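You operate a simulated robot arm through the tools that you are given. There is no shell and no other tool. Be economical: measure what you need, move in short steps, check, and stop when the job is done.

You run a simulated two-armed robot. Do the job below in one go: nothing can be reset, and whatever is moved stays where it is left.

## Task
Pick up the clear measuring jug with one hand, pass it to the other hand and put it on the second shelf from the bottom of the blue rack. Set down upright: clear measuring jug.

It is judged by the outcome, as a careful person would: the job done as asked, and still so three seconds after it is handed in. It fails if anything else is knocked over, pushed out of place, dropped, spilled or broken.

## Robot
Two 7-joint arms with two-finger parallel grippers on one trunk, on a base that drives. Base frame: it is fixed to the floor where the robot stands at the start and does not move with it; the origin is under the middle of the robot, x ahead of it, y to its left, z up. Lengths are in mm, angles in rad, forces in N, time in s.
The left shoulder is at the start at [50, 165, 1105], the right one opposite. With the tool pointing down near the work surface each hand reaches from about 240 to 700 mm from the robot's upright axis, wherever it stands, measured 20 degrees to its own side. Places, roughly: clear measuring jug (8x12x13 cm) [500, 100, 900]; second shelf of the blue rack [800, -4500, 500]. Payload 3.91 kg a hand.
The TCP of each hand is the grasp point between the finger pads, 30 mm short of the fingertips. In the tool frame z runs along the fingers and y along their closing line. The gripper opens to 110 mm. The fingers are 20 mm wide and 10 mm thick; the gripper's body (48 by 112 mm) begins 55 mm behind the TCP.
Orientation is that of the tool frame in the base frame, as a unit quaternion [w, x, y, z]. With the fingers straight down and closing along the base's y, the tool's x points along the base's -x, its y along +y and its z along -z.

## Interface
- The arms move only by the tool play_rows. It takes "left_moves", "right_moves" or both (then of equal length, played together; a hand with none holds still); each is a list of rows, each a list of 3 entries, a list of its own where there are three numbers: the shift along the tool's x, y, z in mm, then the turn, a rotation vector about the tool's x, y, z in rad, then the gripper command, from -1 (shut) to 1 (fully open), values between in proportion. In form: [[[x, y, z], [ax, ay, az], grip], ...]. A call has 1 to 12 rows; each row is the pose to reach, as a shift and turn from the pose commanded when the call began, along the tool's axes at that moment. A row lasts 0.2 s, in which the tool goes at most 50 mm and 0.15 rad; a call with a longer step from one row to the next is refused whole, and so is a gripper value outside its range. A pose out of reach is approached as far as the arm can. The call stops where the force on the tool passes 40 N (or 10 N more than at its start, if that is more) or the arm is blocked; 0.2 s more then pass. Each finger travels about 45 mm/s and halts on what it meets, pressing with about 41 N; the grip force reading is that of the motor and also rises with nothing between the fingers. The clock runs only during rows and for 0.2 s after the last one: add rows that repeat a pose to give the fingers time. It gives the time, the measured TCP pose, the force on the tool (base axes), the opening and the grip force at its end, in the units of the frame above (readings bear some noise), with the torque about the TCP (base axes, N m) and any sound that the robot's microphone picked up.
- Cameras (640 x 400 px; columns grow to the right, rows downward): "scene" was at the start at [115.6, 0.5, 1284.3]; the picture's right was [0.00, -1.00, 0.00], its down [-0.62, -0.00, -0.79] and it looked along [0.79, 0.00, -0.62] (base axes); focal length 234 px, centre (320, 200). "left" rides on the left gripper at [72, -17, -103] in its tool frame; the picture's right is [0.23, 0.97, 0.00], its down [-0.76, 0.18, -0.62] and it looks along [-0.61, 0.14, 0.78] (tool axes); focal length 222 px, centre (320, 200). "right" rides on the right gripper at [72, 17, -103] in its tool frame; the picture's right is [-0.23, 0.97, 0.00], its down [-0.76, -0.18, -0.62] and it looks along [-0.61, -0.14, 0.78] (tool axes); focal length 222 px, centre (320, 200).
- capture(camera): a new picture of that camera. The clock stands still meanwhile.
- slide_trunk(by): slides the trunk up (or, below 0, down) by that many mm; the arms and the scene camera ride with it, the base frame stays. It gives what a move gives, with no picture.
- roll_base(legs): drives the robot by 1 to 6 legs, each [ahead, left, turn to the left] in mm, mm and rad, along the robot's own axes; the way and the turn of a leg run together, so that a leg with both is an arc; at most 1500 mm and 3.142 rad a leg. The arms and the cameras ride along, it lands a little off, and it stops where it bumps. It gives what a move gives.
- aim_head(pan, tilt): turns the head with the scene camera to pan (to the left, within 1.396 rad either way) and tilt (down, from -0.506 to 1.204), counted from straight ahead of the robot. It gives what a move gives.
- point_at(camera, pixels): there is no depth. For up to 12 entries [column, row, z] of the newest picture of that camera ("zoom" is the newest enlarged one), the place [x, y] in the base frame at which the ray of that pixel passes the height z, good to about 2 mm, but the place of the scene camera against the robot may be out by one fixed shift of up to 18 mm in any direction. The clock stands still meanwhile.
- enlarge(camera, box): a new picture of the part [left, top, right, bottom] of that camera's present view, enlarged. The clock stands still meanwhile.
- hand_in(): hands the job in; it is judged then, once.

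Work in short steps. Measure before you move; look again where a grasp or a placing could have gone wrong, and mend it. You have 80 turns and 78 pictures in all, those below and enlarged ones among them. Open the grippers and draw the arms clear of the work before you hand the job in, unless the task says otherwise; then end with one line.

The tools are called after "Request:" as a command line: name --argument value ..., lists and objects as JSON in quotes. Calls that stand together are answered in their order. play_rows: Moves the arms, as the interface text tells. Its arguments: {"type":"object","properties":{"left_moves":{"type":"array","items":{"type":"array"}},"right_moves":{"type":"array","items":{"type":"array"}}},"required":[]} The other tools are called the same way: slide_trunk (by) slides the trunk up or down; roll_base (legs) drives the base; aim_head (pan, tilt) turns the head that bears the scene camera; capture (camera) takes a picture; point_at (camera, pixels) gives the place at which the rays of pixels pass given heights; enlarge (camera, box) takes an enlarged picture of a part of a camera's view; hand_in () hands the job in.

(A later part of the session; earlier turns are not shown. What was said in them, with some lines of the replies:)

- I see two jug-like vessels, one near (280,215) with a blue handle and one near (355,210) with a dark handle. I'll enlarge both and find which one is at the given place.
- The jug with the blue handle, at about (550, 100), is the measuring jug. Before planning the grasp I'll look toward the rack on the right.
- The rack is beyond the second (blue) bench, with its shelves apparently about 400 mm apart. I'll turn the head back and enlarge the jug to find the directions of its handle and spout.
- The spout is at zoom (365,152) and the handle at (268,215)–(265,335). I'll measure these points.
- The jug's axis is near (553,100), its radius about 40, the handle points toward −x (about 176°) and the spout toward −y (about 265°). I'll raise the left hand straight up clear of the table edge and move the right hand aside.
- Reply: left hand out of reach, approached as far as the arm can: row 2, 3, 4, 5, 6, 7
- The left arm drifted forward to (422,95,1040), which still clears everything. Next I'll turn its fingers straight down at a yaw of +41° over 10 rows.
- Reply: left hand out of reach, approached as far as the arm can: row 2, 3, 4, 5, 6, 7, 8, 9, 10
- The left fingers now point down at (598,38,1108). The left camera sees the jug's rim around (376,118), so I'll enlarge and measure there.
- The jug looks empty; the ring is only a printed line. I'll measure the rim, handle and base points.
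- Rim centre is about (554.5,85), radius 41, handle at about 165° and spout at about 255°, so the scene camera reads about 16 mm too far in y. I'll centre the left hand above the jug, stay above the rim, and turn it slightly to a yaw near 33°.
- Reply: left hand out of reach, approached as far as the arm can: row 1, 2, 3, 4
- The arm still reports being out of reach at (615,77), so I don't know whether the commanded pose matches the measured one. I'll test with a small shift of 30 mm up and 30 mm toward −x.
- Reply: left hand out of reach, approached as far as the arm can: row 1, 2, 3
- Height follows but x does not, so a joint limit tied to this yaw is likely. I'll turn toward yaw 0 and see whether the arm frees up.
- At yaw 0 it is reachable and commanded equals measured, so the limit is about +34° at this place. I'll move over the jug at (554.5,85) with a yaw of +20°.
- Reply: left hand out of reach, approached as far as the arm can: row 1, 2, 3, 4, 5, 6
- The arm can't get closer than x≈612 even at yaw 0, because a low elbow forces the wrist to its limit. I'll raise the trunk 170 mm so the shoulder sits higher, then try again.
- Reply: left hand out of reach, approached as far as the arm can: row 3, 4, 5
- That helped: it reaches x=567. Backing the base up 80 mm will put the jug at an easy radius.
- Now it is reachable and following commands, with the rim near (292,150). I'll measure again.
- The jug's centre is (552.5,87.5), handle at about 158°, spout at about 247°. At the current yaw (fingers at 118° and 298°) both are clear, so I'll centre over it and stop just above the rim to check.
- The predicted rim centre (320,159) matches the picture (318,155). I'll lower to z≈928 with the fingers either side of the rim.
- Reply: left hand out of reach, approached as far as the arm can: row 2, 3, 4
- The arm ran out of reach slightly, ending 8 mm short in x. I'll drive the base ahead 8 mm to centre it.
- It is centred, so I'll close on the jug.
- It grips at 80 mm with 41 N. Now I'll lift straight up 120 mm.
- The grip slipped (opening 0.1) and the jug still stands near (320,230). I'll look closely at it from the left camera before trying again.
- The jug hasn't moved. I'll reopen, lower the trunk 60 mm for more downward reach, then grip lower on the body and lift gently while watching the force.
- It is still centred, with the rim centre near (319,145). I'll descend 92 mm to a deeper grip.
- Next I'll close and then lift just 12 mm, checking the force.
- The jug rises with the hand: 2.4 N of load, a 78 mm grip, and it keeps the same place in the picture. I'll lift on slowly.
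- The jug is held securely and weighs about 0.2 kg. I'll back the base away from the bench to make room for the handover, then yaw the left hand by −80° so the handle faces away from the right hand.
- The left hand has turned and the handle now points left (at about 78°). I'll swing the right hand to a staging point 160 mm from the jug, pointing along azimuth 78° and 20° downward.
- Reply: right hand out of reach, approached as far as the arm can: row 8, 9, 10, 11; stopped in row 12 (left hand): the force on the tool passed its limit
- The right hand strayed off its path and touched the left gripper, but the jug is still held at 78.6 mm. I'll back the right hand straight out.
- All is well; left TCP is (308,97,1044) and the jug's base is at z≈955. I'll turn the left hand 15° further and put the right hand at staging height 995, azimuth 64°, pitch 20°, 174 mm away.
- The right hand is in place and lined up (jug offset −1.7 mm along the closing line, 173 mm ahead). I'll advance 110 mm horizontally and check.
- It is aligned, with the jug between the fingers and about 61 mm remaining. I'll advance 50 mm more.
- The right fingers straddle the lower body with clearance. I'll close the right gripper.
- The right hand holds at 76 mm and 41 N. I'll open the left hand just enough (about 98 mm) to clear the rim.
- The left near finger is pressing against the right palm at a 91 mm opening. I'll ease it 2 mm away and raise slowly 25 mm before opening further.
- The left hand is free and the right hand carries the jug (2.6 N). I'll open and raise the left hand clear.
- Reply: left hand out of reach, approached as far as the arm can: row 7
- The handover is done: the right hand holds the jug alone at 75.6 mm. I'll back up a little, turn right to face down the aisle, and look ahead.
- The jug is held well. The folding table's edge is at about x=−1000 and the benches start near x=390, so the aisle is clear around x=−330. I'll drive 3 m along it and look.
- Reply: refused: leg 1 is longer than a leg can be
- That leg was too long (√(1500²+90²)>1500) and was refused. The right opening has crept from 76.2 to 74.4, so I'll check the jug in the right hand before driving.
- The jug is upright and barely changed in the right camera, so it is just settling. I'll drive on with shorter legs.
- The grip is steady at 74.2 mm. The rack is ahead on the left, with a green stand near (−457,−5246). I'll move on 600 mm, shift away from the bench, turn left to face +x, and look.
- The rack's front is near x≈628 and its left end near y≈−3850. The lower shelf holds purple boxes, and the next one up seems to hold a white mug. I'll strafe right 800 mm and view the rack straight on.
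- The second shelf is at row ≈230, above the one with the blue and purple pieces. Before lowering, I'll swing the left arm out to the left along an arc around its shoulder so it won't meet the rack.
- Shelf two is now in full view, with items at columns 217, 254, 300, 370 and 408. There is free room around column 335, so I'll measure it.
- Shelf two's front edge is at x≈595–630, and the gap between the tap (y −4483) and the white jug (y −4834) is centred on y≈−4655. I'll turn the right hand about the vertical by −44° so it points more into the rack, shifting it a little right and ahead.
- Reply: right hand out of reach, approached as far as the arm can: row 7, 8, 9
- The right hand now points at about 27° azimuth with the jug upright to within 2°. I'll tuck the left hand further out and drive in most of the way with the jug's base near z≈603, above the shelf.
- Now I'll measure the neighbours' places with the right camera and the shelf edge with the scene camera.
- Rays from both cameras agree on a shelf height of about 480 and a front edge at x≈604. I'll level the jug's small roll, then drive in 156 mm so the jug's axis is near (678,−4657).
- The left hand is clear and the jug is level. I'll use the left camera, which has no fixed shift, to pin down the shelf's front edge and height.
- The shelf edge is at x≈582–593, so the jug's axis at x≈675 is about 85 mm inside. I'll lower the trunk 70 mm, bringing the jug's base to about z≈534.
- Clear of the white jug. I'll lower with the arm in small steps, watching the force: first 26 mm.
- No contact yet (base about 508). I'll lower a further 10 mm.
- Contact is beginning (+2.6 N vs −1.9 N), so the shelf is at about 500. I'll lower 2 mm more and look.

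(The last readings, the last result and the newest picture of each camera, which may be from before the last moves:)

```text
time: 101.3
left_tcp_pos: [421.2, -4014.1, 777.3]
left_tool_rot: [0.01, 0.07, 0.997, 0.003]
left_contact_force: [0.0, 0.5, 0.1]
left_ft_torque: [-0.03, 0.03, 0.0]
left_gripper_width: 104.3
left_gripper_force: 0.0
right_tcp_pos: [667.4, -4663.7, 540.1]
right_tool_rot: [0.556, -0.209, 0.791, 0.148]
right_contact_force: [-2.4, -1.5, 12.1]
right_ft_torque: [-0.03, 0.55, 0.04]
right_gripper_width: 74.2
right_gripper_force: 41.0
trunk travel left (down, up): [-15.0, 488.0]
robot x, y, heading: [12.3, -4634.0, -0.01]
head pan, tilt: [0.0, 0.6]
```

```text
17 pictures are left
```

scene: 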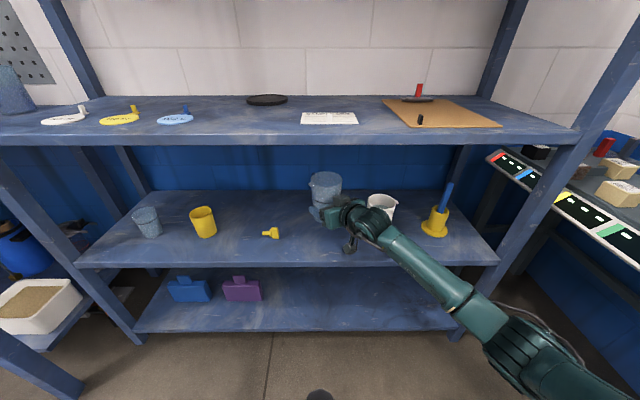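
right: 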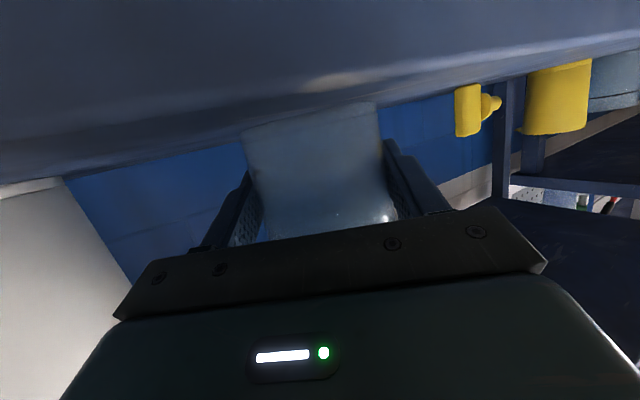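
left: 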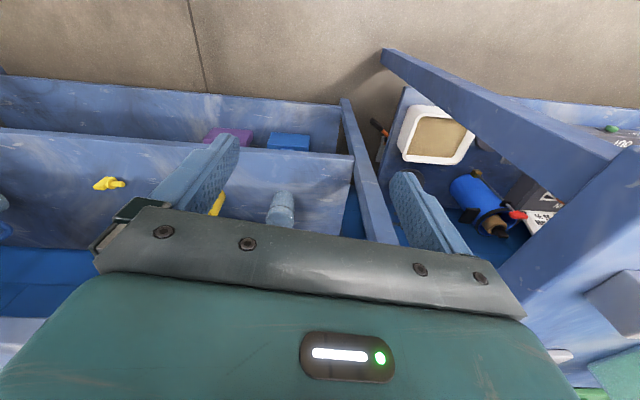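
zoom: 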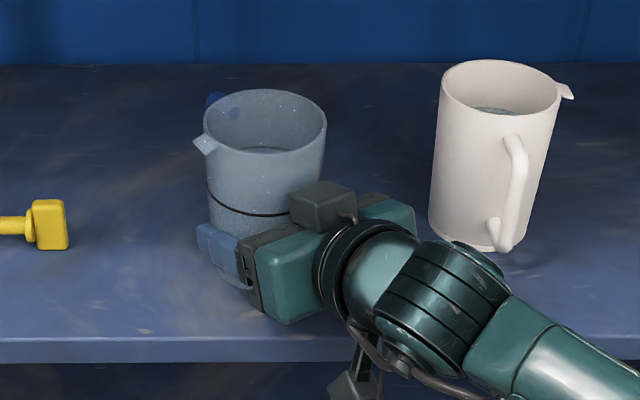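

The jug's base rests on the shelf (12 N). I'll ease up 1.5 mm to unload it, then open the right fingers.

Request:
play_rows --right_moves '[[[-1.4, 0, -0.5], [0, 0, 0], -1], [[-1.4, 0, -0.5], [0, 0, 0], 0.45], [[-1.4, 0, -0.5], [0, 0, 0], 0.6], [[-1.4, 0, -0.5], [0, 0, 0], 0.8], [[-1.4, 0, -0.5], [0, 0, 0], 1], [[-1.4, 0, -0.5], [0, 0, 0], 1], [[-1.4, 0, -0.5], [0, 0, 0], 1]]'

Request:
capture --camera "right"

Request:
enlarge --camera "scene" --box '[270, 160, 410, 260]'

```text
time: 102.9
left_tcp_pos: [421.7, -4013.9, 776.9]
left_tool_rot: [0.008, 0.07, 0.997, 0.003]
left_contact_force: [-0.1, -0.9, 0.2]
left_ft_torque: [0.01, -0.01, 0.01]
left_gripper_width: 104.6
left_gripper_force: 0.0
right_tcp_pos: [665.9, -4663.2, 536.8]
right_tool_rot: [0.553, -0.21, 0.792, 0.148]
right_contact_force: [-0.2, -0.7, 0.0]
right_ft_torque: [0.01, 0.0, -0.01]
right_gripper_width: 110.0
right_gripper_force: 0.1
trunk travel left (down, up): [-15.0, 488.0]
robot x, y, heading: [11.4, -4636.9, -0.01]
head pan, tilt: [0.0, 0.6]
```

```text
16 pictures are left
```

right: 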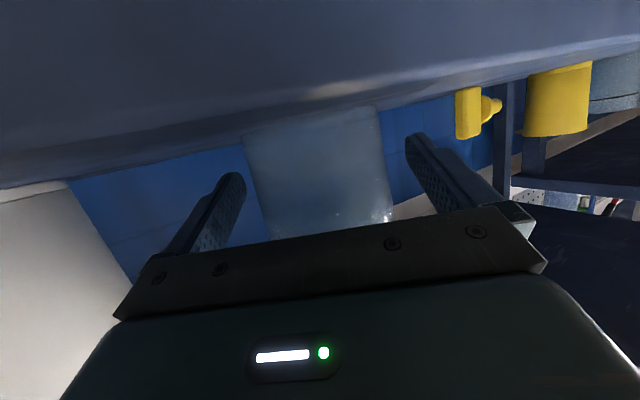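

```text
4.00 times, centred on (340, 210) of scene
```

zoom: 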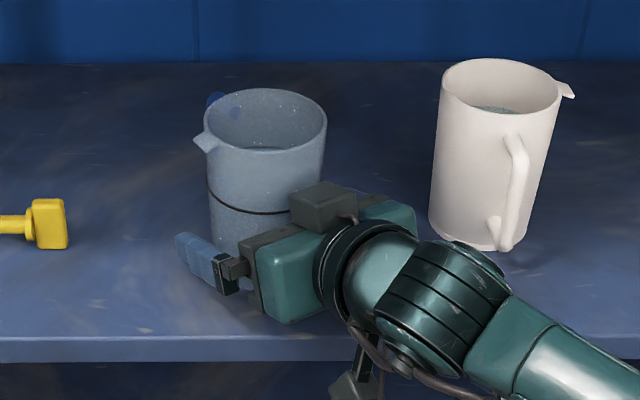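

The jug stands free between the open fingers. I'll withdraw by driving the base back along the fingers' own direction (30°), which keeps a straight line.

Request:
roll_base --legs '[[-112, -66, 0]]'

Request:
capture --camera "scene"

```text
time: 104.2
left_tcp_pos: [311.5, -4079.9, 776.0]
left_tool_rot: [0.009, 0.07, 0.997, 0.003]
left_contact_force: [0.7, -0.1, -0.9]
left_ft_torque: [0.01, -0.03, 0.0]
left_gripper_width: 104.4
left_gripper_force: 0.0
right_tcp_pos: [555.7, -4728.6, 537.8]
right_tool_rot: [0.554, -0.209, 0.792, 0.148]
right_contact_force: [0.2, 0.4, 0.0]
right_ft_torque: [-0.01, -0.01, -0.01]
right_gripper_width: 109.8
right_gripper_force: 0.0
trunk travel left (down, up): [-15.0, 488.0]
robot x, y, heading: [-99.9, -4699.8, -0.014]
head pan, tilt: [0.0, 0.6]
```

```text
14 pictures are left
```

scene: 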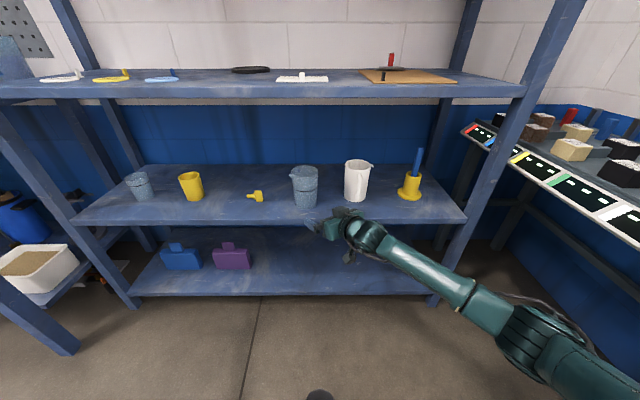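

The jug stands upright on the second shelf, clear of the fingers. I'll back the robot away another 300 mm and take a last look.

Request:
roll_base --legs '[[-300, 0, 0]]'

Request:
enlarge --camera "scene" --box '[180, 110, 460, 270]'

```text
time: 106.2
left_tcp_pos: [13.0, -4076.8, 776.5]
left_tool_rot: [0.009, 0.07, 0.997, 0.004]
left_contact_force: [-0.2, 0.5, 0.1]
left_ft_torque: [0.02, 0.01, 0.03]
left_gripper_width: 104.4
left_gripper_force: 0.0
right_tcp_pos: [257.6, -4725.4, 537.7]
right_tool_rot: [0.554, -0.208, 0.793, 0.147]
right_contact_force: [-0.2, 0.1, 0.3]
right_ft_torque: [0.02, 0.01, 0.0]
right_gripper_width: 110.1
right_gripper_force: 0.1
trunk travel left (down, up): [-15.0, 488.0]
robot x, y, heading: [-397.1, -4696.0, -0.009]
head pan, tilt: [0.0, 0.6]
```

```text
2.29 times, centred on (320, 190) of scene
```

zoom: 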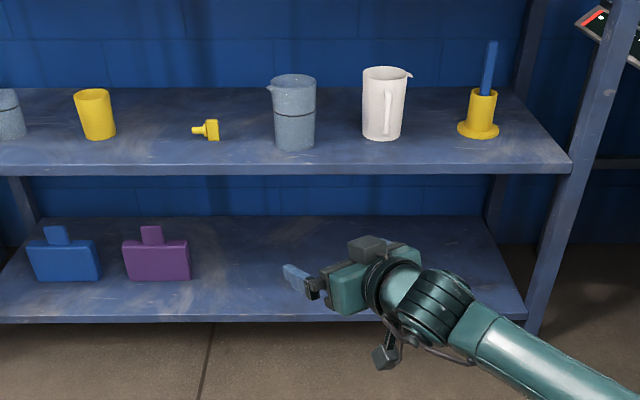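

The jug is upright on the second shelf, its neighbours have not moved, and both grippers are open and clear. I'm handing in.

Request:
hand_in

```text
The job is handed in.
```

The clear measuring jug was picked up with the left hand, passed to the right, and stands upright on the second shelf from the bottom of the blue rack; nothing else was disturbed.
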